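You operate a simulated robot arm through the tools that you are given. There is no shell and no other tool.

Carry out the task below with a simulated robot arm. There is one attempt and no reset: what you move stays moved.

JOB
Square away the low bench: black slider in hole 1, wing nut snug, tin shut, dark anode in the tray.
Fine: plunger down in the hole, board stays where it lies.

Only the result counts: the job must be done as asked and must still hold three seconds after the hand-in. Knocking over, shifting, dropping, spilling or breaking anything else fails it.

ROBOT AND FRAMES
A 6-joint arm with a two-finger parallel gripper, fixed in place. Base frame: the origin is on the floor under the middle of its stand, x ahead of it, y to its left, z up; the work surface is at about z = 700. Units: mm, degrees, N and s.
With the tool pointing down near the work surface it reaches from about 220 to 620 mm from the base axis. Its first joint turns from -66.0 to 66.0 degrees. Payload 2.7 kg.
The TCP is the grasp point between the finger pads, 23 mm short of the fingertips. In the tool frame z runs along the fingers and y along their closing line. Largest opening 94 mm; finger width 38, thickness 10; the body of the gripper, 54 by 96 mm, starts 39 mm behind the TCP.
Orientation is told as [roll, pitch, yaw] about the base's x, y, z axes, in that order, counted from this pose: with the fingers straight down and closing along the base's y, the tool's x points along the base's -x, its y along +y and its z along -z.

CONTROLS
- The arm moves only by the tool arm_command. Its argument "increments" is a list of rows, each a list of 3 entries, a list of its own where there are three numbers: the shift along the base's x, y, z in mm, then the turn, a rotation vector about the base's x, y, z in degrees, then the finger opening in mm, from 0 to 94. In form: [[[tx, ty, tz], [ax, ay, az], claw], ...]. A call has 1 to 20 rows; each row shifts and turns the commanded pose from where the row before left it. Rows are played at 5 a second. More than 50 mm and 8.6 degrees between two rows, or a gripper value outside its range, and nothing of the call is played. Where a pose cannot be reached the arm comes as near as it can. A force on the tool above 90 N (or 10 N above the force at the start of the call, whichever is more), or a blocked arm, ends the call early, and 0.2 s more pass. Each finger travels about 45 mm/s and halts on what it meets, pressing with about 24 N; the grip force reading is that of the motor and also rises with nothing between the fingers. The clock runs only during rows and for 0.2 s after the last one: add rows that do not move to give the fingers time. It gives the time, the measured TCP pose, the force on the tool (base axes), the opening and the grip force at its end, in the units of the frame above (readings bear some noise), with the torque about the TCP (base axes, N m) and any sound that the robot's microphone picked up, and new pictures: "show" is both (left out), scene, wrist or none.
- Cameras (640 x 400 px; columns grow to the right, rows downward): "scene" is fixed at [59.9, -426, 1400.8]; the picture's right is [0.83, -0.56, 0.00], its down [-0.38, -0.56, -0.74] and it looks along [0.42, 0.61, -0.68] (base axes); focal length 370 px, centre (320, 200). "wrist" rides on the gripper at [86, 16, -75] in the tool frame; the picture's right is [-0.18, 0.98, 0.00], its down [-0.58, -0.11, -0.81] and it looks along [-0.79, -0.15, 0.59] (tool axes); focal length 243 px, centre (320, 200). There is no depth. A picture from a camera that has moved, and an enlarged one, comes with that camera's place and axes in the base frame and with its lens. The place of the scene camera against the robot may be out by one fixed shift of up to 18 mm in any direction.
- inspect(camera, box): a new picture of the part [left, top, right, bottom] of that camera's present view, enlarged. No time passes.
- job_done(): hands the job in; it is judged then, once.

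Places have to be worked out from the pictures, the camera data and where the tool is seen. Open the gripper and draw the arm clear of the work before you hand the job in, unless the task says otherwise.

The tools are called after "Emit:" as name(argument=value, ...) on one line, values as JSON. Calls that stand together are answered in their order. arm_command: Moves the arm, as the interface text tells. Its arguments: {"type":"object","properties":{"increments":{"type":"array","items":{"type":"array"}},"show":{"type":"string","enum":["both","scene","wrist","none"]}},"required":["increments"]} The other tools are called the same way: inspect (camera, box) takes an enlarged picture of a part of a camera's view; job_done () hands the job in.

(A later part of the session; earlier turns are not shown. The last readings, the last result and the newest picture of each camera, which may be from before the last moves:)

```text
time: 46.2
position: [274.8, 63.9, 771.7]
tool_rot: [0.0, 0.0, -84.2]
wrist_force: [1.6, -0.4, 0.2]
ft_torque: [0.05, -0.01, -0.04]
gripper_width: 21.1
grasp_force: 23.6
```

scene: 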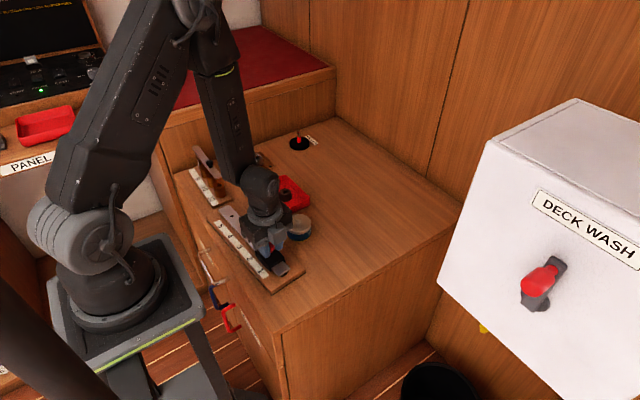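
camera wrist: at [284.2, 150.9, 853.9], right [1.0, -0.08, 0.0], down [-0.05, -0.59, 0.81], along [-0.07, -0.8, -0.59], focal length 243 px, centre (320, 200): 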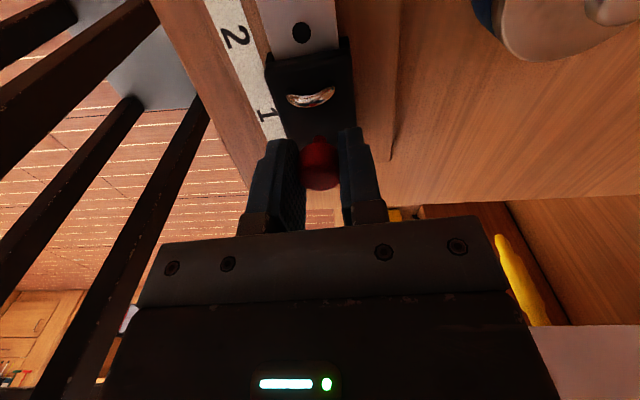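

Still free. Lower the remaining 3 mm to the original seated height.

Emit:
arm_command(increments=[[[0, 0, -1], [0, 0, 0], 10], [[0, 0, -1], [0, 0, 0], 10], [[0, 0, -1], [0, 0, 0], 10], [[0, 0, 0], [0, 0, 0], 10]])

Emit:
inspect(camera="wrist", box=[200, 80, 440, 230])

Emit:
inspect(camera="scene", box=[210, 190, 310, 280])

```text
time: 47.2
position: [276.0, 62.7, 769.2]
tool_rot: [0.0, -0.1, -84.2]
wrist_force: [-1.9, -0.4, 12.4]
ft_torque: [0.03, 0.01, -0.02]
gripper_width: 20.9
grasp_force: 23.6
camera wrist: at [284.1, 150.9, 843.7], right [1.0, -0.08, 0.0], down [-0.05, -0.59, 0.81], along [-0.07, -0.8, -0.59], focal length 243 px, centre (320, 200)
```

scene: 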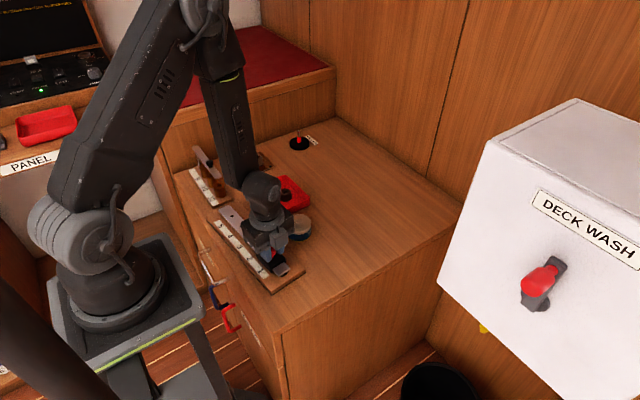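
wrist: 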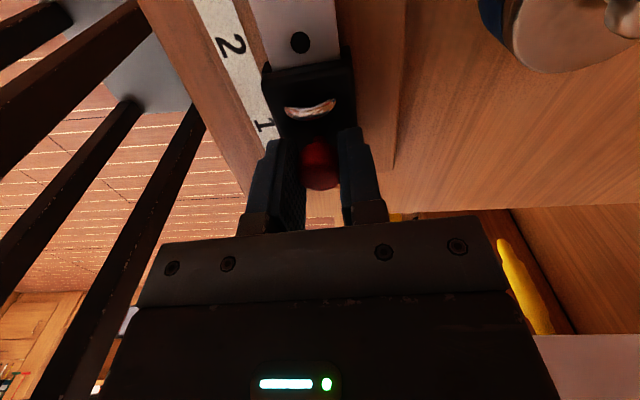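

```text
2.67 times, centred on (320, 155) of wrist
camera zoom: at [284.1, 150.9, 843.7], right [1.0, -0.08, 0.0], down [-0.05, -0.59, 0.81], along [-0.07, -0.8, -0.59], focal length 647 px, centre (320, 320)
```

zoom: 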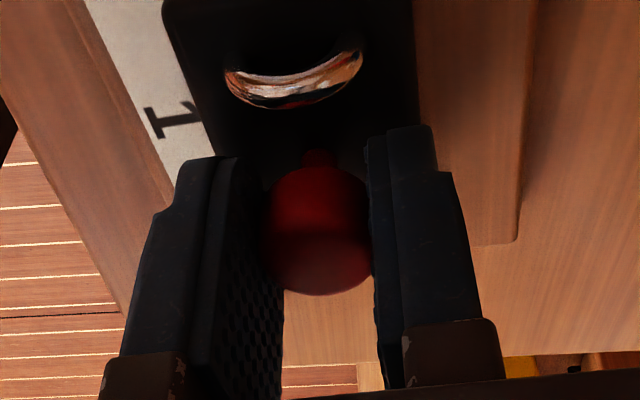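

```text
4.44 times, centred on (260, 235) of scene
camera zoom: at [59.7, -426.1, 1400.8], right [0.83, -0.56, 0.0], down [-0.38, -0.56, -0.74], along [0.42, 0.61, -0.68], focal length 1647 px, centre (587, 44)
```

zoom: 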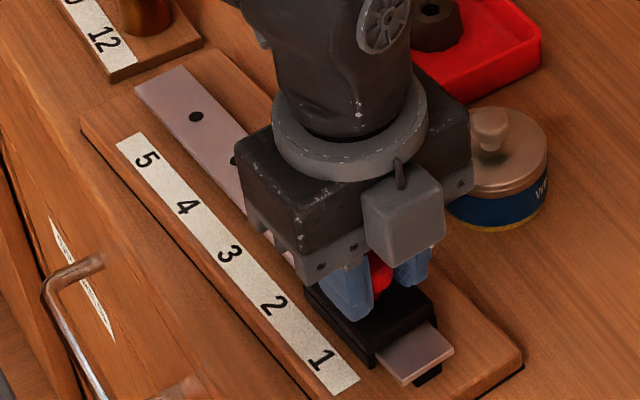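

Contact at about the original seated height (12.4 N), so the plunger seems to have gone down. I ease 0.6 mm up, open the fingers, rise clear, and compare the knob's height with the start pictures.

Emit:
arm_command(increments=[[[0, 0, 0.6], [0, 0, 0], 10], [[0, 0, 0], [0, 0, 0], 30], [[0, 0, 0], [0, 0, 0], 50], [[0, 0, 0], [0, 0, 0], 50], [[0, 0, 0], [0, 0, 0], 50]])

Emit:
inspect(camera="wrist", box=[200, 80, 440, 230])

Emit:
inspect(camera="scene", box=[230, 210, 310, 270])

```text
time: 48.4
position: [275.2, 63.7, 768.5]
tool_rot: [0.0, 0.1, -84.1]
wrist_force: [0.6, -0.1, 0.1]
ft_torque: [-0.01, -0.03, 0.02]
gripper_width: 49.9
grasp_force: 0.0
camera wrist: at [284.1, 151.4, 844.2], right [1.0, -0.08, 0.0], down [-0.05, -0.59, 0.81], along [-0.07, -0.8, -0.59], focal length 243 px, centre (320, 200)
```

scene: 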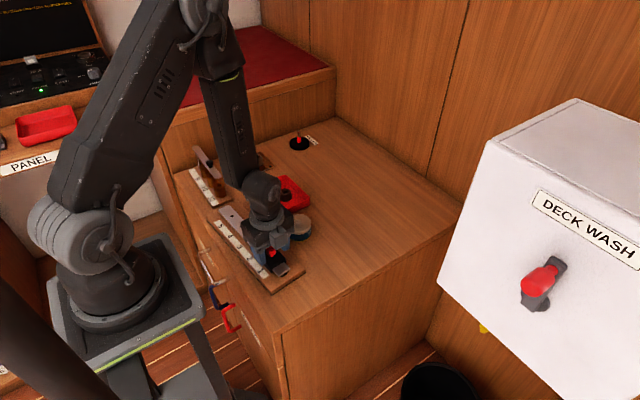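
wrist: 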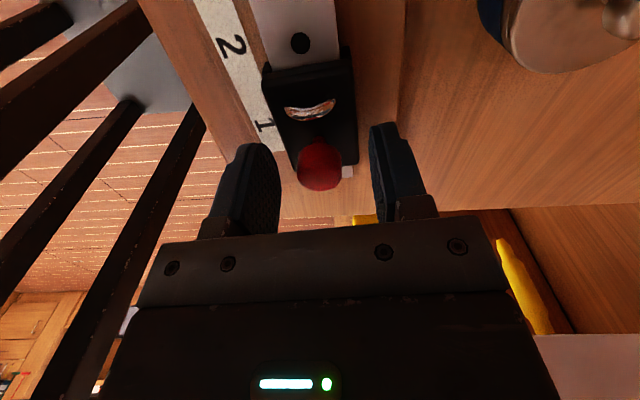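

```text
2.67 times, centred on (320, 155) of wrist
camera zoom: at [284.1, 151.4, 844.2], right [1.0, -0.08, 0.0], down [-0.05, -0.59, 0.81], along [-0.07, -0.8, -0.59], focal length 647 px, centre (320, 320)
```

zoom: 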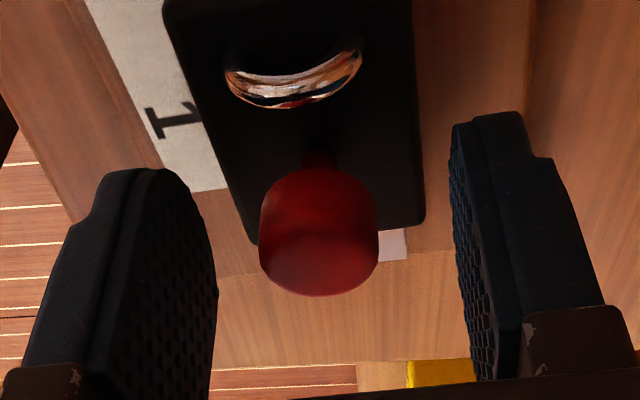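

```text
6.67 times, centred on (270, 240) of scene
camera zoom: at [59.9, -426.0, 1400.8], right [0.83, -0.56, 0.0], down [-0.38, -0.56, -0.74], along [0.42, 0.61, -0.68], focal length 2470 px, centre (653, -67)
```

zoom: 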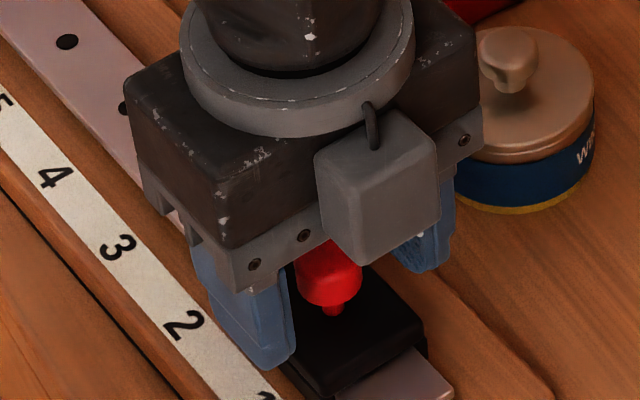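

The knob, loop and label have the same relative geometry as at the start, so the plunger is seated in hole 1. I rise straight up and verify the slider from above.

Emit:
arm_command(increments=[[[0, 0, 15], [0, 0, 0], 50], [[0, 0, 25], [0, 0, 0], 50], [[0, 0, 25], [0, 0, 0], 50], [[0, 0, 25], [0, 0, 0], 50], [[0, 20, 10], [0, 0, 8.4], 50], [[0, 20, 0], [0, 0, 8.4], 50], [[0, 20, 0], [0, 0, 8.4], 50], [[0, 20, 0], [0, 0, 8.4], 50], [[0, 0, 0], [0, 0, 0], 50]])

Emit:
inspect(camera="scene", box=[210, 195, 310, 285])

Emit:
inspect(camera="wrist", box=[180, 0, 460, 200])

```text
time: 50.4
position: [273.9, 143.3, 869.6]
tool_rot: [0.0, 0.0, -50.4]
wrist_force: [-0.3, 0.4, 0.6]
ft_torque: [0.02, 0.0, -0.04]
gripper_width: 50.1
grasp_force: 0.0
camera wrist: at [233.9, 220.7, 945.0], right [0.88, 0.48, 0.0], down [0.29, -0.52, 0.81], along [0.39, -0.71, -0.59], focal length 243 px, centre (320, 200)
```

scene: 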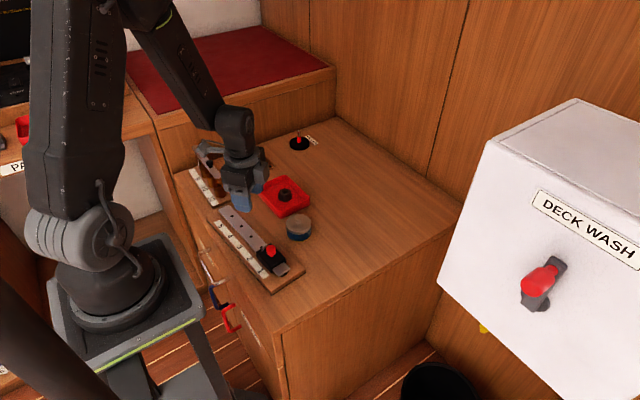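
wrist: 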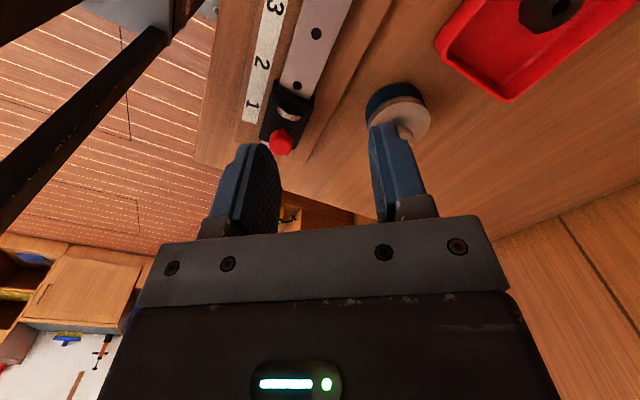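

```text
4.44 times, centred on (260, 240) of scene
camera zoom: at [59.9, -426.0, 1400.8], right [0.83, -0.56, 0.0], down [-0.38, -0.56, -0.74], along [0.42, 0.61, -0.68], focal length 1647 px, centre (587, 22)
```

zoom: 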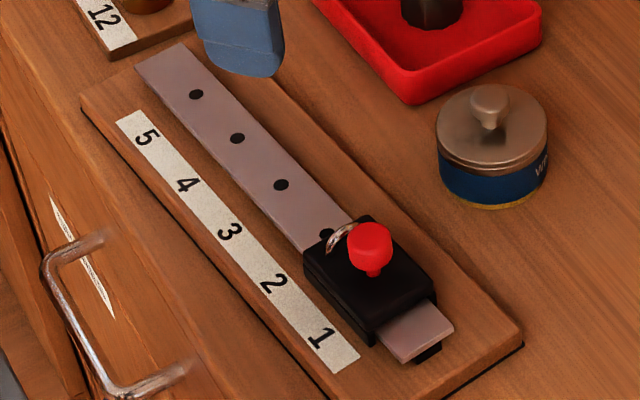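

```text
2.00 times, centred on (320, 100) of wrist
camera zoom: at [233.9, 220.7, 945.0], right [0.88, 0.48, 0.0], down [0.29, -0.52, 0.81], along [0.39, -0.71, -0.59], focal length 485 px, centre (320, 400)
```

zoom: 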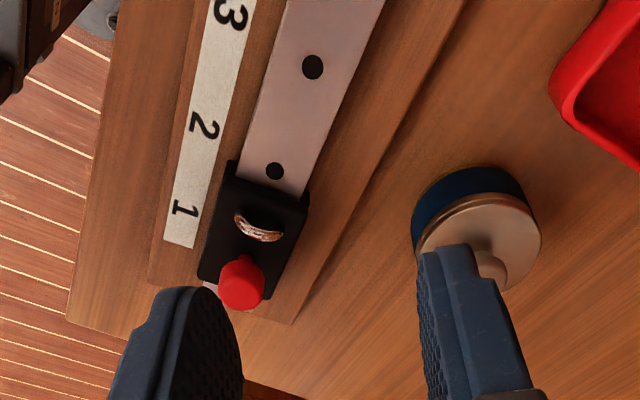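

The slider is at hole 1 with hole 2 just behind the loop, and the board's corners and labels are at the same pixels as at the start. Now I swing over toward the wing nut with yaw +45° for a close view.

Emit:
arm_command(increments=[[[7.8, 21.3, 0], [0, 0, 8], 50], [[7.8, 21.3, 0], [0, 0, 8], 50], [[7.8, 21.3, 0], [0, 0, 8], 50], [[7.8, 21.3, 0], [0, 0, 8], 50], [[7.8, 21.3, 0], [0, 0, 8], 50], [[7.8, 21.3, 0], [0, 0, 8], 50], [[7.8, 21.3, 0], [0, 0, 8], 50], [[7.8, 21.3, 0], [0, 0, 8], 50], [[7.8, 21.3, 0], [0, 0, 8], 50], [[7.8, 21.3, 0], [0, 0, 8], 50], [[7.8, 21.3, 0], [0, 0, 8], 50], [[7.8, 21.3, 0], [0, 0, 7.6], 50], [[0, 0, 0], [0, 0, 0], 50]])

Emit:
inspect(camera="wrist", box=[220, 40, 420, 165])

Emit:
inspect(camera="scene", box=[220, 130, 300, 190])

```text
time: 53.2
position: [369.0, 397.3, 868.3]
tool_rot: [0.0, 0.0, 45.2]
wrist_force: [0.2, 0.2, 0.5]
ft_torque: [0.03, -0.02, 0.01]
gripper_width: 50.0
grasp_force: 0.0
camera wrist: at [298.8, 347.7, 943.9], right [-0.57, 0.82, 0.0], down [0.49, 0.34, 0.81], along [0.66, 0.46, -0.59], focal length 243 px, centre (320, 200)
```

scene: 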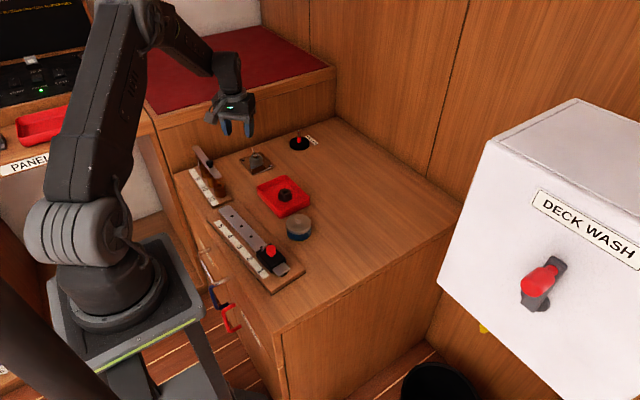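
wrist: 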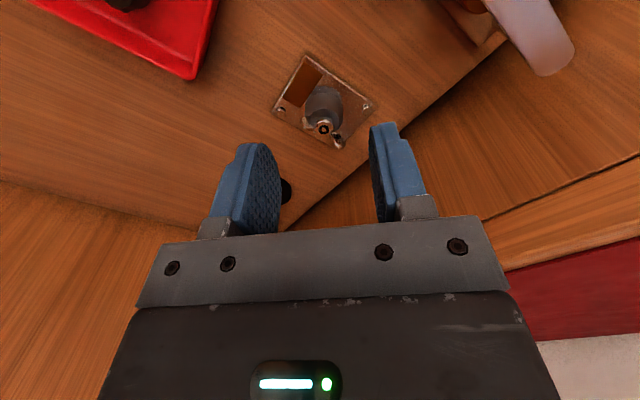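

```text
3.20 times, centred on (320, 102) of wrist
camera zoom: at [298.8, 347.7, 943.9], right [-0.57, 0.82, 0.0], down [0.49, 0.34, 0.81], along [0.66, 0.46, -0.59], focal length 776 px, centre (320, 512)
```

zoom: 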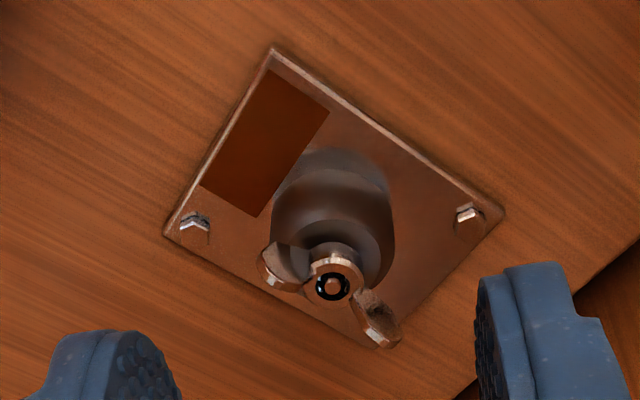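

```text
6.67 times, centred on (260, 160) of scene
camera zoom: at [59.9, -426.0, 1400.8], right [0.83, -0.56, 0.0], down [-0.38, -0.56, -0.74], along [0.42, 0.61, -0.68], focal length 2470 px, centre (720, 467)
```

zoom: 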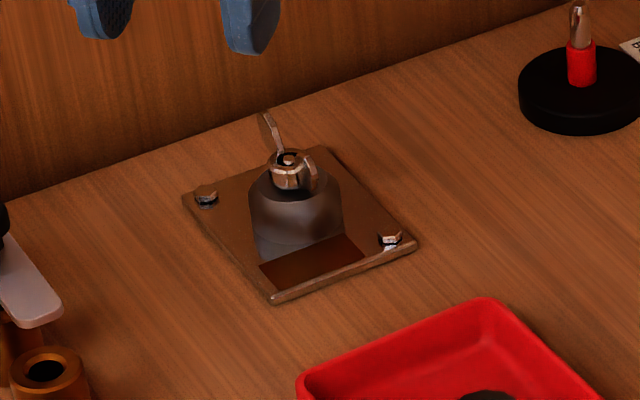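

The wing nut's stud triangulates to about (423.5, 437.5), stud top z≈744, wing tips up to z≈755, with the wings lying along base y. I move above it and turn to yaw 93° so the fingers will close across the wings (keeping the camera away from the settee wall).

Emit:
arm_command(increments=[[[9.1, 6.4, -2], [0, 0, 8], 50], [[9.1, 6.4, -2], [0, 0, 8], 50], [[9.1, 6.4, -2], [0, 0, 8], 50], [[9.1, 6.4, -2], [0, 0, 8], 50], [[9.1, 6.4, -2], [0, 0, 8], 50], [[9.1, 6.4, -2], [0, 0, 8], 50], [[0, 0, 0], [0, 0, 0], 50]])

Emit:
inspect(camera="wrist", box=[240, 40, 400, 140])

Emit:
inspect(camera="scene", box=[220, 130, 300, 190])

```text
time: 54.8
position: [424.5, 437.1, 858.7]
tool_rot: [-0.1, 0.0, 93.1]
wrist_force: [-0.7, -0.5, -1.0]
ft_torque: [-0.01, 0.02, 0.01]
gripper_width: 50.0
grasp_force: 0.0
camera wrist: at [415.3, 350.5, 932.7], right [-0.99, 0.13, 0.0], down [0.08, 0.59, 0.81], along [0.11, 0.8, -0.59], focal length 243 px, centre (320, 200)
```

scene: 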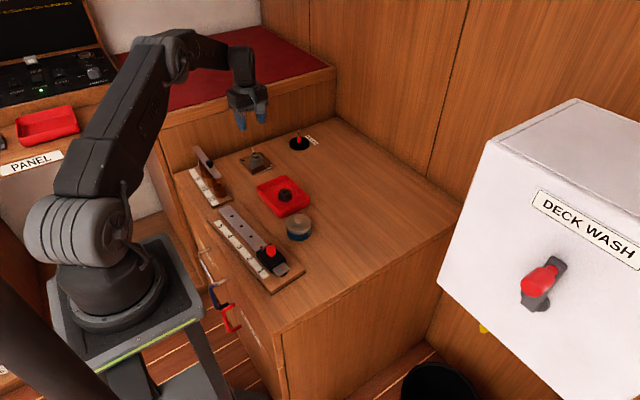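
wrist: 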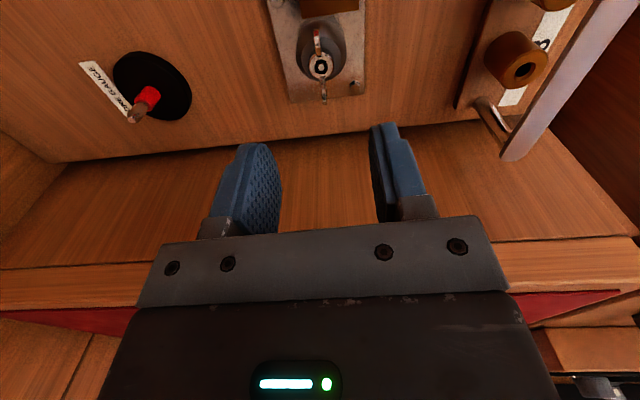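

```text
4.00 times, centred on (320, 90) of wrist
camera zoom: at [415.3, 350.5, 932.7], right [-0.99, 0.13, 0.0], down [0.08, 0.59, 0.81], along [0.11, 0.8, -0.59], focal length 970 px, centre (320, 640)
```

zoom: 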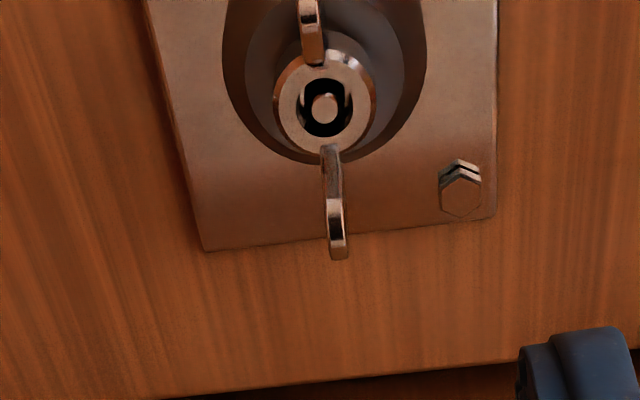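

```text
6.67 times, centred on (260, 160) of scene
camera zoom: at [59.9, -426.0, 1400.8], right [0.83, -0.56, 0.0], down [-0.38, -0.56, -0.74], along [0.42, 0.61, -0.68], focal length 2470 px, centre (720, 467)
```

zoom: 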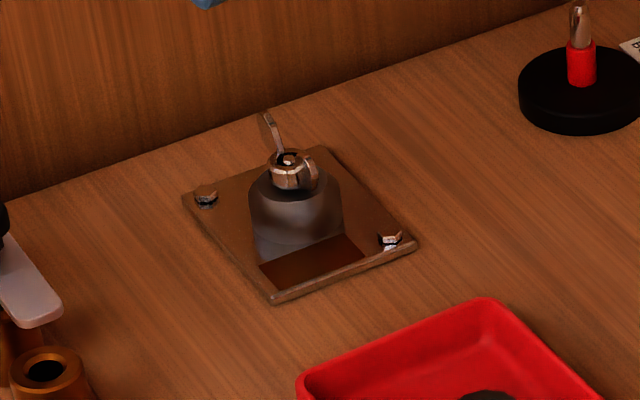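

The nut sits about (−1, +0.7) mm from the TCP axis and the wings lie at ~90°, so I correct to yaw 90°, shift, and lower to z≈778 for a close check.

Emit:
arm_command(increments=[[[-1, 0.7, -15], [0, 0, -3], 50], [[0, 0, -20], [0, 0, 0], 50], [[0, 0, -20], [0, 0, 0], 50], [[0, 0, -15], [0, 0, 0], 50], [[0, 0, -10], [0, 0, 0], 50], [[0, 0, 0], [0, 0, 0], 50]])

Emit:
inspect(camera="wrist", box=[220, 80, 420, 205])

Emit:
inspect(camera="scene", box=[220, 120, 300, 180])

```text
time: 56.2
position: [421.8, 438.0, 778.4]
tool_rot: [0.0, 0.1, 90.1]
wrist_force: [0.6, 0.4, -0.5]
ft_torque: [-0.03, -0.01, 0.03]
gripper_width: 50.1
grasp_force: 0.0
camera wrist: at [407.3, 352.5, 853.3], right [-0.98, 0.18, 0.0], down [0.11, 0.58, 0.81], along [0.15, 0.79, -0.59], focal length 243 px, centre (320, 200)
```

scene: 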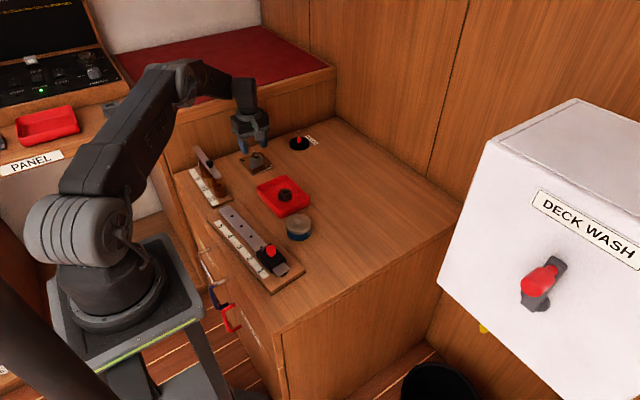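
wrist: 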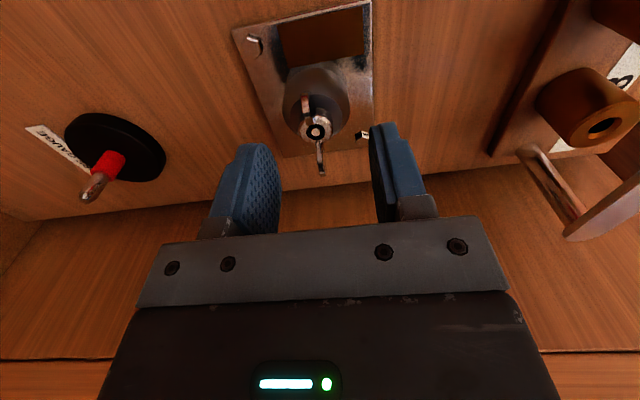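

```text
3.20 times, centred on (320, 142) of wrist
camera zoom: at [407.3, 352.5, 853.3], right [-0.98, 0.18, 0.0], down [0.11, 0.58, 0.81], along [0.15, 0.79, -0.59], focal length 776 px, centre (320, 384)
```

zoom: 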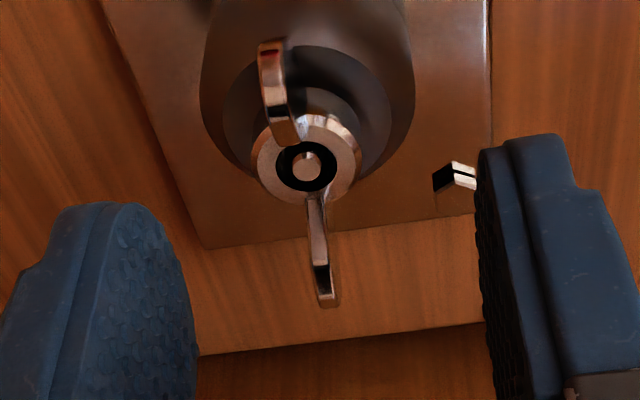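

```text
6.67 times, centred on (260, 150) of scene
camera zoom: at [59.9, -426.0, 1400.8], right [0.83, -0.56, 0.0], down [-0.38, -0.56, -0.74], along [0.42, 0.61, -0.68], focal length 2470 px, centre (720, 533)
```

zoom: 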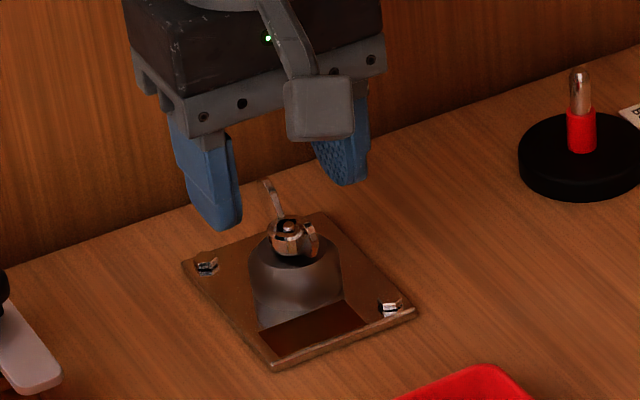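

The wing nut is about (+1.8, −1) mm off the TCP axis; wings span ~50 mm at z≈751 and the hub top is near 743. I correct and lower so the fingertips sit just above the hub, beside the wings.

Emit:
arm_command(increments=[[[1.8, -1, 0], [0, 0, 0], 50], [[0, 0, -4], [0, 0, 0], 44], [[0, 0, -4], [0, 0, 0], 40], [[0, 0, -1.4], [0, 0, 0], 36], [[0, 0, 0], [0, 0, 0], 36]])

Emit:
inspect(camera="wrist", box=[220, 80, 420, 205])

Emit:
inspect(camera="scene", box=[230, 130, 290, 175])

```text
time: 57.4
position: [423.9, 437.6, 767.3]
tool_rot: [0.0, 0.0, 90.1]
wrist_force: [0.5, 0.1, 0.0]
ft_torque: [0.03, 0.01, -0.01]
gripper_width: 36.0
grasp_force: 0.1
camera wrist: at [409.5, 350.7, 842.3], right [-0.98, 0.18, 0.0], down [0.11, 0.58, 0.81], along [0.15, 0.79, -0.59], focal length 243 px, centre (320, 200)
```

scene: 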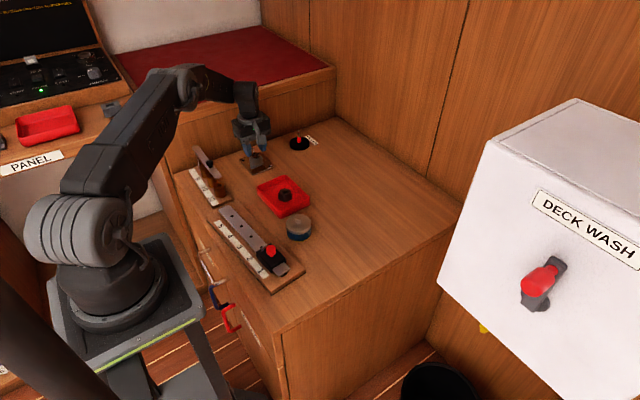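
wrist: 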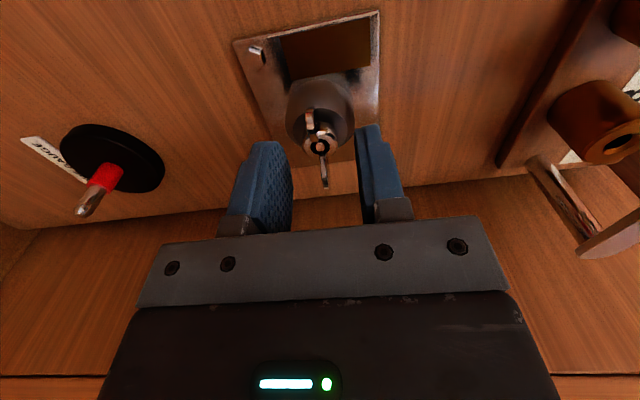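

```text
3.20 times, centred on (320, 142) of wrist
camera zoom: at [409.5, 350.7, 842.3], right [-0.98, 0.18, 0.0], down [0.11, 0.58, 0.81], along [0.15, 0.79, -0.59], focal length 776 px, centre (320, 384)
```

zoom: 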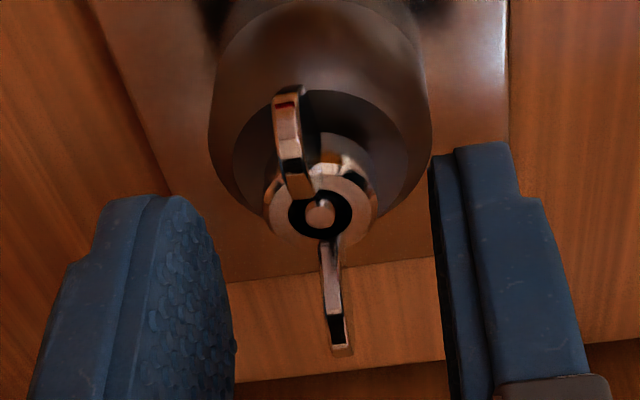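

```text
8.89 times, centred on (260, 152) of scene
camera zoom: at [59.9, -426.0, 1400.8], right [0.83, -0.56, 0.0], down [-0.38, -0.56, -0.74], along [0.42, 0.61, -0.68], focal length 3293 px, centre (853, 622)
```

zoom: 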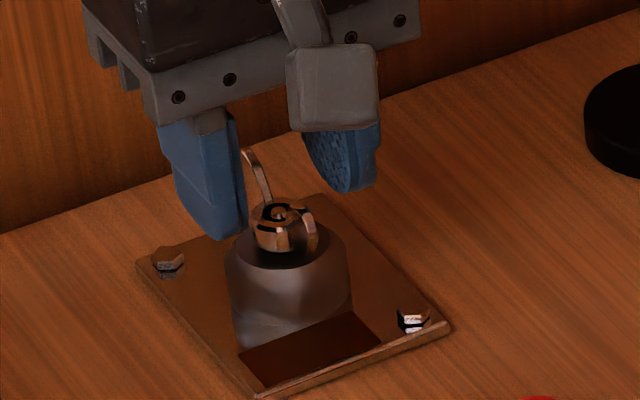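

Fingertips are about level with the hub top and straddle both wings evenly. I close gently on the wings.

Emit:
arm_command(increments=[[[0, 0, 0], [0, 0, 0], 24], [[0, 0, 0], [0, 0, 0], 12], [[0, 0, 0], [0, 0, 0], 2], [[0, 0, 0], [0, 0, 0], 0], [[0, 0, 0], [0, 0, 0], 0]])

Emit:
inspect(camera="wrist", box=[220, 80, 420, 205])

Emit:
inspect(camera="scene", box=[230, 130, 290, 175])

```text
time: 58.6
position: [425.0, 437.9, 768.4]
tool_rot: [0.0, 0.1, 90.0]
wrist_force: [5.6, 0.0, -1.6]
ft_torque: [0.04, -0.09, -0.01]
gripper_width: 3.0
grasp_force: 23.7
camera wrist: at [409.9, 350.6, 842.4], right [-0.98, 0.18, 0.0], down [0.11, 0.58, 0.81], along [0.15, 0.79, -0.59], focal length 243 px, centre (320, 200)
```

scene: 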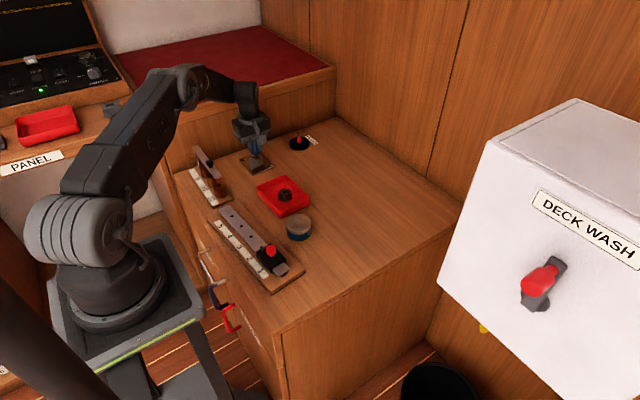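
wrist: 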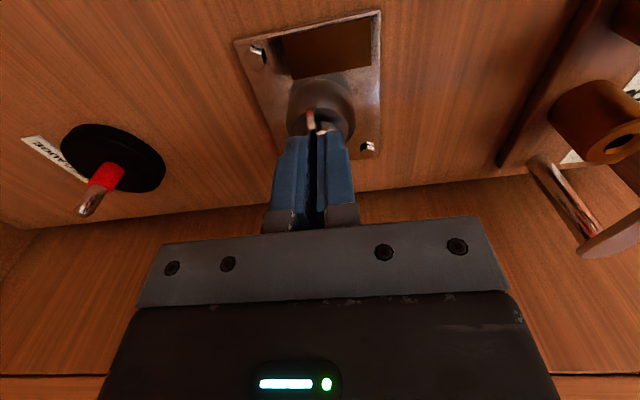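

```text
3.20 times, centred on (320, 142) of wrist
camera zoom: at [409.9, 350.6, 842.4], right [-0.98, 0.18, 0.0], down [0.11, 0.58, 0.81], along [0.15, 0.79, -0.59], focal length 776 px, centre (320, 384)
```

zoom: 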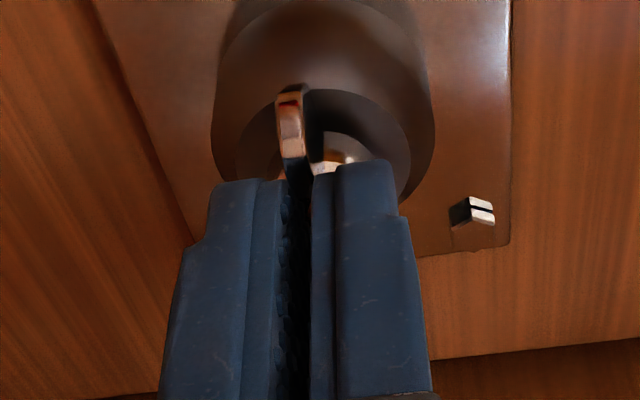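

```text
8.89 times, centred on (260, 152) of scene
camera zoom: at [60.0, -426.0, 1400.8], right [0.83, -0.56, 0.0], down [-0.38, -0.56, -0.74], along [0.42, 0.61, -0.68], focal length 3293 px, centre (853, 622)
```

zoom: 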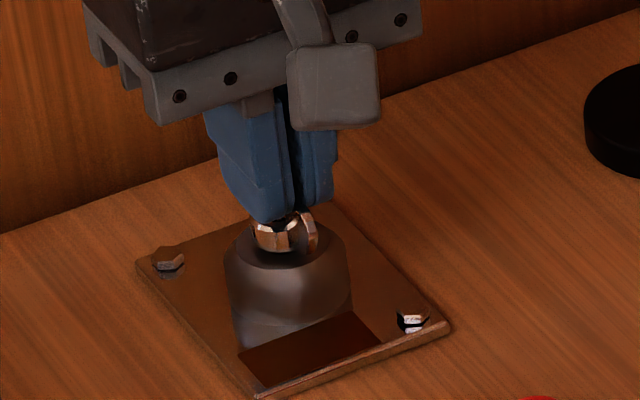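

The fingers hold the wings (3 mm thick, 23.7 N). I relieve the 5.6 N side load by +0.4 mm in x and make a first 8° clockwise turn, reading the torque.

Emit:
arm_command(increments=[[[0.4, 0, 0], [0, 0, 0], 0], [[0, 0, 0], [0, 0, -4], 0], [[0, 0, 0], [0, 0, -4], 0], [[0, 0, 0], [0, 0, 0], 0]], show="wrist")

Emit:
inspect(camera="wrist", box=[220, 80, 420, 205])

```text
time: 59.6
position: [424.1, 437.1, 768.3]
tool_rot: [0.0, 0.0, 82.0]
wrist_force: [6.2, 0.2, -5.8]
ft_torque: [0.08, -0.17, -0.03]
gripper_width: 3.1
grasp_force: 23.9
camera wrist: at [397.7, 353.9, 842.5], right [-0.95, 0.32, 0.0], down [0.19, 0.56, 0.81], along [0.26, 0.76, -0.59], focal length 243 px, centre (320, 200)
```

wrist: 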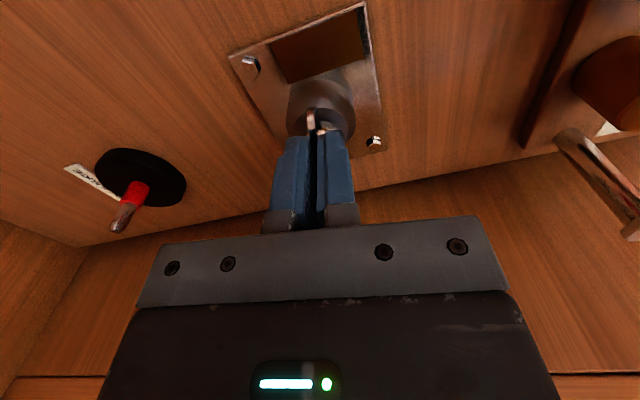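

```text
3.20 times, centred on (320, 142) of wrist
camera zoom: at [397.7, 353.9, 842.5], right [-0.95, 0.32, 0.0], down [0.19, 0.56, 0.81], along [0.26, 0.76, -0.59], focal length 776 px, centre (320, 384)
```

zoom: 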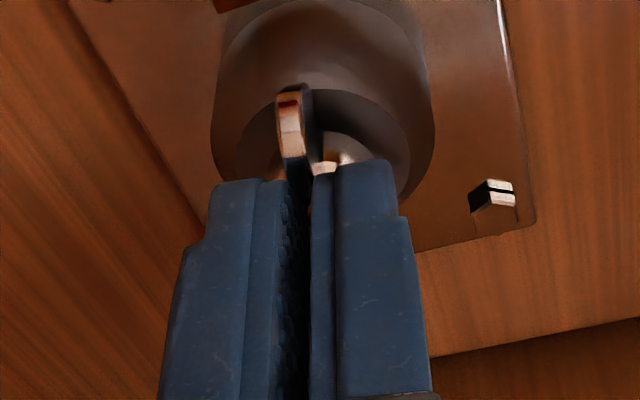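

The nut turns with the gripper at negligible torque (loose). I relieve the side and downward pull a little and turn another 16°.

Emit:
arm_command(increments=[[[0.5, 0, -0.3], [0, 0, 0], 0], [[0, 0, 0], [0, 0, -8], 0], [[0, 0, 0], [0, 0, -8], 0], [[0, 0, 0], [0, 0, 0], 0]], show="none")

```text
time: 60.6
position: [424.0, 437.6, 767.8]
tool_rot: [0.1, 0.1, 66.0]
wrist_force: [-16.8, -7.7, 7.6]
ft_torque: [-0.27, 0.39, 0.04]
gripper_width: 3.3
grasp_force: 24.1
```

Side forces built up (−17, −8 N), so the TCP is off the nut axis; I move along that force to relieve it and re-read.

Emit:
arm_command(increments=[[[-0.5, -0.2, 0.2], [0, 0, 0], 0], [[-0.4, -0.3, 0], [0, 0, 0], 0], [[0, 0, 0], [0, 0, 0], 0]], show="none")

```text
time: 61.4
position: [423.9, 438.3, 766.6]
tool_rot: [0.0, 0.0, 66.0]
wrist_force: [-13.4, 4.5, 1.3]
ft_torque: [-0.26, 0.41, 0.04]
gripper_width: 2.8
grasp_force: 24.2
```

Still −13 N in x; relieving further.

Emit:
arm_command(increments=[[[-0.5, 0.2, 0], [0, 0, 0], 0], [[-0.4, 0.1, 0], [0, 0, 0], 0], [[0, 0, 0], [0, 0, 0], 0]], show="wrist")

Emit:
inspect(camera="wrist", box=[220, 80, 420, 205])

Emit:
inspect(camera="scene", box=[230, 130, 290, 175])

```text
time: 62.2
position: [423.7, 438.8, 767.4]
tool_rot: [0.0, -0.1, 66.0]
wrist_force: [-5.9, 14.8, -5.5]
ft_torque: [-0.02, 0.23, 0.03]
gripper_width: 3.0
grasp_force: 23.9
camera wrist: at [375.1, 365.1, 842.0], right [-0.82, 0.57, 0.0], down [0.33, 0.49, 0.81], along [0.46, 0.67, -0.59], focal length 243 px, centre (320, 200)
```

wrist: 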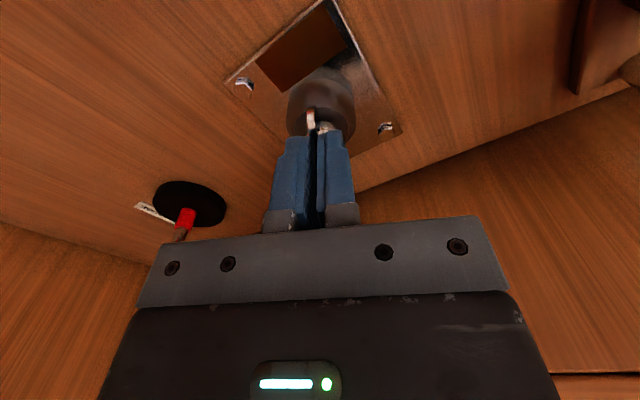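

```text
3.20 times, centred on (320, 142) of wrist
camera zoom: at [375.1, 365.1, 842.0], right [-0.82, 0.57, 0.0], down [0.33, 0.49, 0.81], along [0.46, 0.67, -0.59], focal length 776 px, centre (320, 384)
```

zoom: 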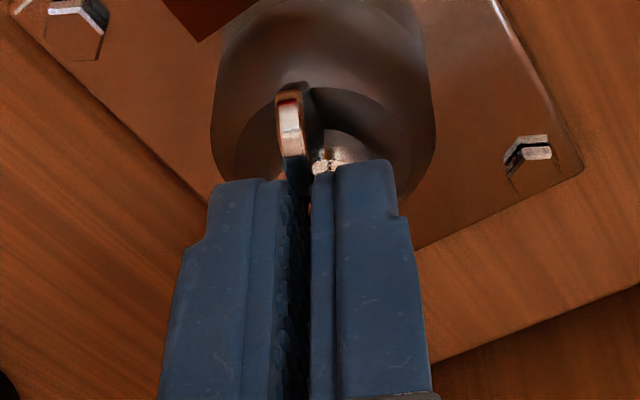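

```text
8.89 times, centred on (260, 152) of scene
camera zoom: at [59.8, -425.6, 1400.9], right [0.83, -0.56, 0.0], down [-0.38, -0.56, -0.74], along [0.42, 0.61, -0.68], focal length 3293 px, centre (853, 622)
```

zoom: 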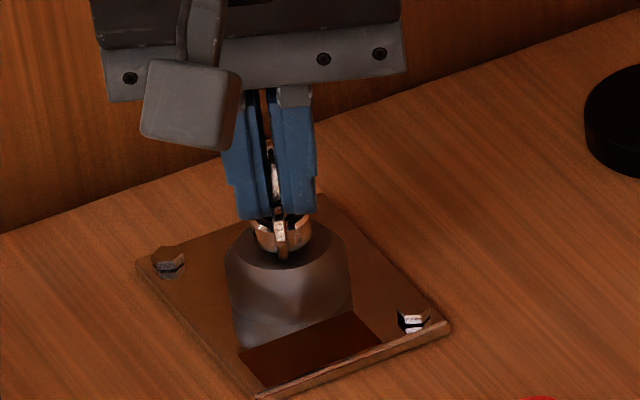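

Forces are shifting oddly, so I hold still for a second and re-read to see the steady values.

Emit:
arm_command(increments=[[[0, 0, 0], [0, 0, 0], 0], [[0, 0, 0], [0, 0, 0], 0], [[0, 0, 0], [0, 0, 0], 0], [[0, 0, 0], [0, 0, 0], 0]], show="none")

```text
time: 63.2
position: [423.8, 437.4, 767.8]
tool_rot: [0.0, 0.0, 66.0]
wrist_force: [-6.1, 17.3, -7.2]
ft_torque: [0.44, 0.08, 0.06]
gripper_width: 3.1
grasp_force: 23.8
```

A persistent +17 N in y suggests the TCP is off the stud axis along y. I open the fingers and re-measure the stud's position from this new camera angle.

Emit:
arm_command(increments=[[[0, 0, 0], [0, 0, 0], 14], [[0, 0, 0], [0, 0, 0], 36], [[0, 0, 0], [0, 0, 0], 36], [[0, 0, 0], [0, 0, 0], 36]], show="wrist")

Emit:
inspect(camera="wrist", box=[220, 80, 420, 205])

Emit:
inspect(camera="scene", box=[230, 130, 290, 175])

```text
time: 64.2
position: [424.6, 436.4, 766.5]
tool_rot: [0.0, 0.0, 66.1]
wrist_force: [0.5, 0.2, -0.3]
ft_torque: [-0.01, 0.01, -0.02]
gripper_width: 36.1
grasp_force: 0.1
camera wrist: at [375.3, 364.3, 842.3], right [-0.82, 0.57, 0.0], down [0.34, 0.49, 0.81], along [0.46, 0.66, -0.59], focal length 243 px, centre (320, 200)
```

wrist: 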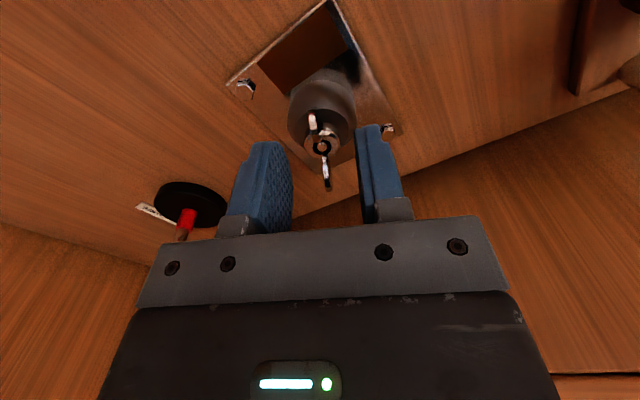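

```text
3.20 times, centred on (320, 142) of wrist
camera zoom: at [375.3, 364.3, 842.3], right [-0.82, 0.57, 0.0], down [0.34, 0.49, 0.81], along [0.46, 0.66, -0.59], focal length 776 px, centre (320, 384)
```

zoom: 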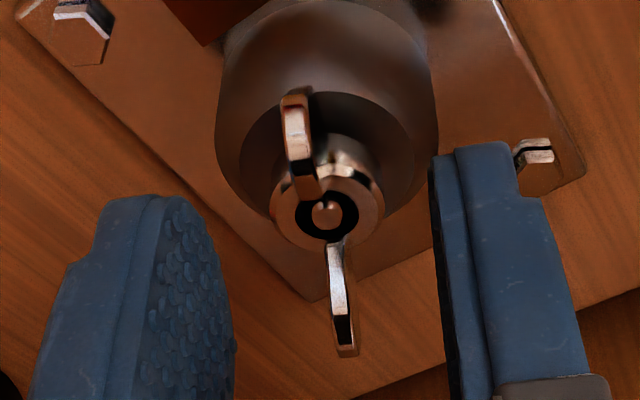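

```text
8.89 times, centred on (260, 152) of scene
camera zoom: at [59.9, -426.0, 1400.8], right [0.83, -0.56, 0.0], down [-0.38, -0.56, -0.74], along [0.42, 0.61, -0.68], focal length 3293 px, centre (853, 622)
```

zoom: 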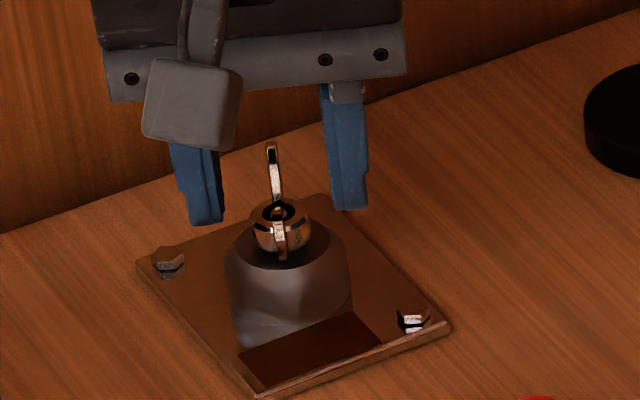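

From here the stud is about (−0.6, +1.3) mm off the TCP. I correct, close only to 7 mm (a loose wrench fit so misalignment doesn't load the stud), and turn 24° clockwise.

Emit:
arm_command(increments=[[[-0.6, 1.3, 0], [0, 0, 0], 36], [[0, 0, 0], [0, 0, 0], 20], [[0, 0, 0], [0, 0, 0], 7], [[0, 0, 0], [0, 0, 0], 7], [[0, 0, 0], [0, 0, -8], 7], [[0, 0, 0], [0, 0, -8], 7], [[0, 0, 0], [0, 0, -8], 7], [[0, 0, 0], [0, 0, 0], 7]], show="wrist")

Emit:
inspect(camera="wrist", box=[220, 80, 420, 205])

```text
time: 66.0
position: [422.7, 437.2, 768.3]
tool_rot: [-0.1, 0.0, 42.0]
wrist_force: [-1.0, -0.4, 0.3]
ft_torque: [0.01, -0.01, 0.03]
gripper_width: 7.4
grasp_force: 0.1
camera wrist: at [348.4, 392.0, 842.8], right [-0.52, 0.85, 0.0], down [0.51, 0.31, 0.81], along [0.69, 0.42, -0.59], focal length 243 px, centre (320, 200)
```

wrist: 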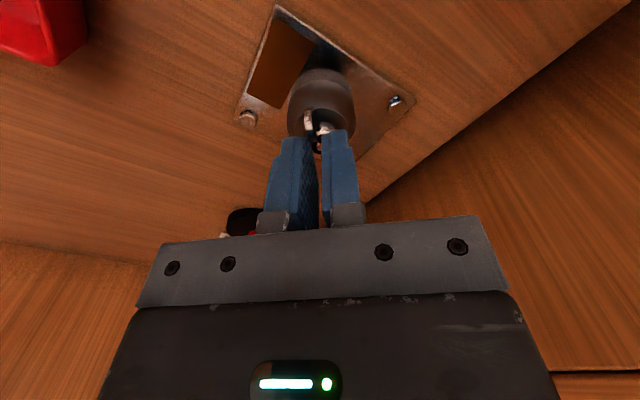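

```text
3.20 times, centred on (320, 142) of wrist
camera zoom: at [348.4, 392.0, 842.8], right [-0.52, 0.85, 0.0], down [0.51, 0.31, 0.81], along [0.69, 0.42, -0.59], focal length 776 px, centre (320, 384)
```

zoom: 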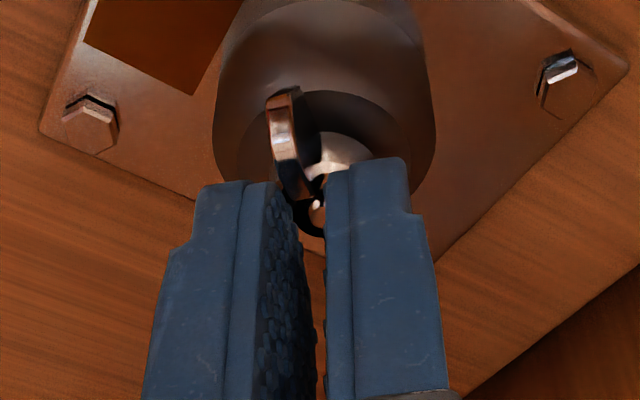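

The nut follows with almost zero load. I continue 32° more and read torque.

Emit:
arm_command(increments=[[[0, 0, 0], [0, 0, -8], 7], [[0, 0, 0], [0, 0, -8], 7], [[0, 0, 0], [0, 0, -8], 7], [[0, 0, 0], [0, 0, -8], 7], [[0, 0, 0], [0, 0, 0], 7]], show="wrist")

Emit:
inspect(camera="wrist", box=[220, 80, 420, 205])

```text
time: 67.2
position: [422.9, 437.9, 767.1]
tool_rot: [0.0, 0.1, 9.9]
wrist_force: [-0.8, 0.9, 0.2]
ft_torque: [0.01, -0.02, -0.01]
gripper_width: 7.4
grasp_force: 1.2
camera wrist: at [336.8, 439.3, 842.1], right [0.01, 1.0, 0.0], down [0.59, -0.01, 0.81], along [0.81, -0.01, -0.59], focal length 243 px, centre (320, 200)
```

wrist: 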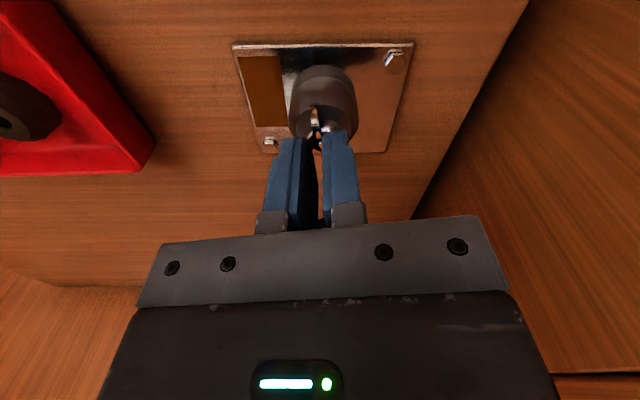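

```text
3.20 times, centred on (320, 142) of wrist
camera zoom: at [336.8, 439.3, 842.1], right [0.01, 1.0, 0.0], down [0.59, -0.01, 0.81], along [0.81, -0.01, -0.59], focal length 776 px, centre (320, 384)
```

zoom: 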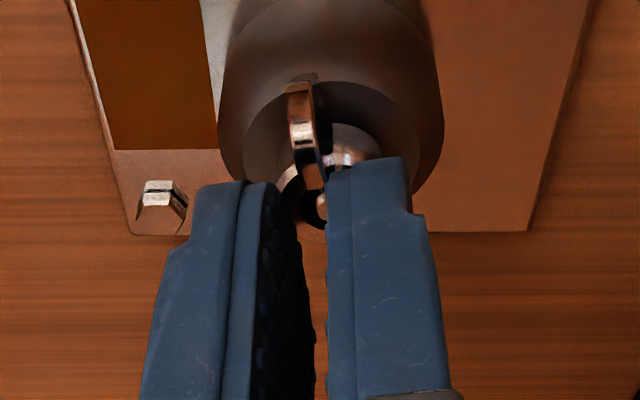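

Still free-running. I continue 40° more to yaw −30.

Emit:
arm_command(increments=[[[0, 0, 0], [0, 0, -8], 7], [[0, 0, 0], [0, 0, -8], 7], [[0, 0, 0], [0, 0, -8], 7], [[0, 0, 0], [0, 0, -8], 7], [[0, 0, 0], [0, 0, -8], 7], [[0, 0, 0], [0, 0, 0], 7]])

Emit:
inspect(camera="wrist", box=[220, 80, 420, 205])

Emit:
inspect(camera="scene", box=[230, 120, 290, 175])

```text
time: 68.6
position: [424.2, 437.2, 768.3]
tool_rot: [0.0, 0.0, -30.1]
wrist_force: [1.2, 3.3, 0.8]
ft_torque: [0.09, -0.04, -0.01]
gripper_width: 8.6
grasp_force: 1.6
camera wrist: at [358.1, 495.6, 842.7], right [0.65, 0.76, 0.0], down [0.45, -0.39, 0.81], along [0.61, -0.53, -0.59], focal length 243 px, centre (320, 200)
```

scene: 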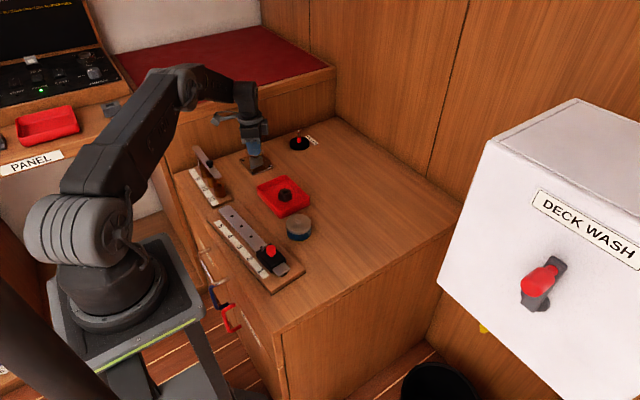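
wrist: 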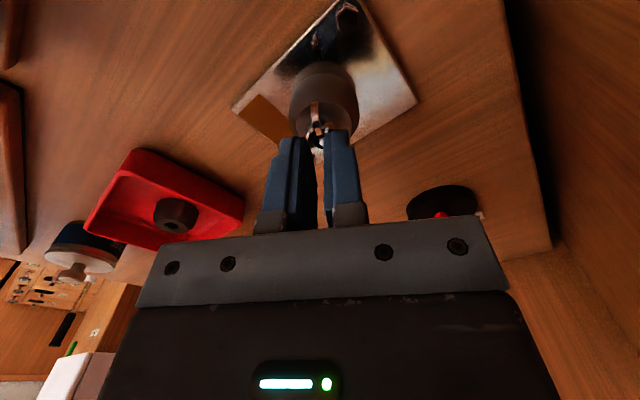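

```text
3.20 times, centred on (320, 142) of wrist
camera zoom: at [358.1, 495.6, 842.7], right [0.65, 0.76, 0.0], down [0.45, -0.39, 0.81], along [0.61, -0.53, -0.59], focal length 776 px, centre (320, 384)
```

zoom: 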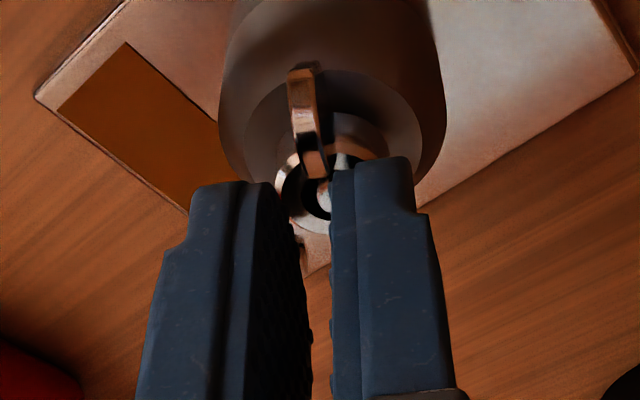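

```text
7.27 times, centred on (260, 148) of scene
camera zoom: at [59.9, -426.0, 1400.8], right [0.83, -0.56, 0.0], down [-0.38, -0.56, -0.74], along [0.42, 0.61, -0.68], focal length 2694 px, centre (756, 582)
```

zoom: 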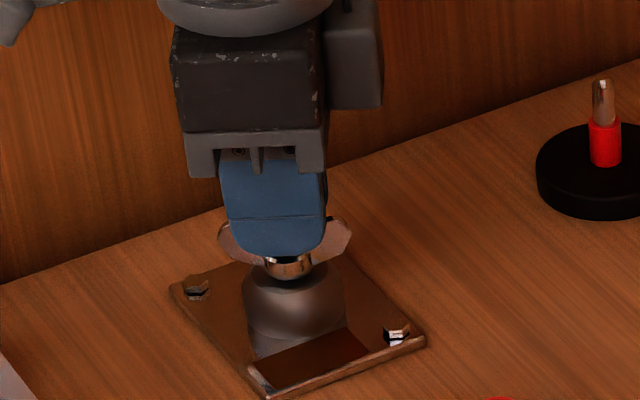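

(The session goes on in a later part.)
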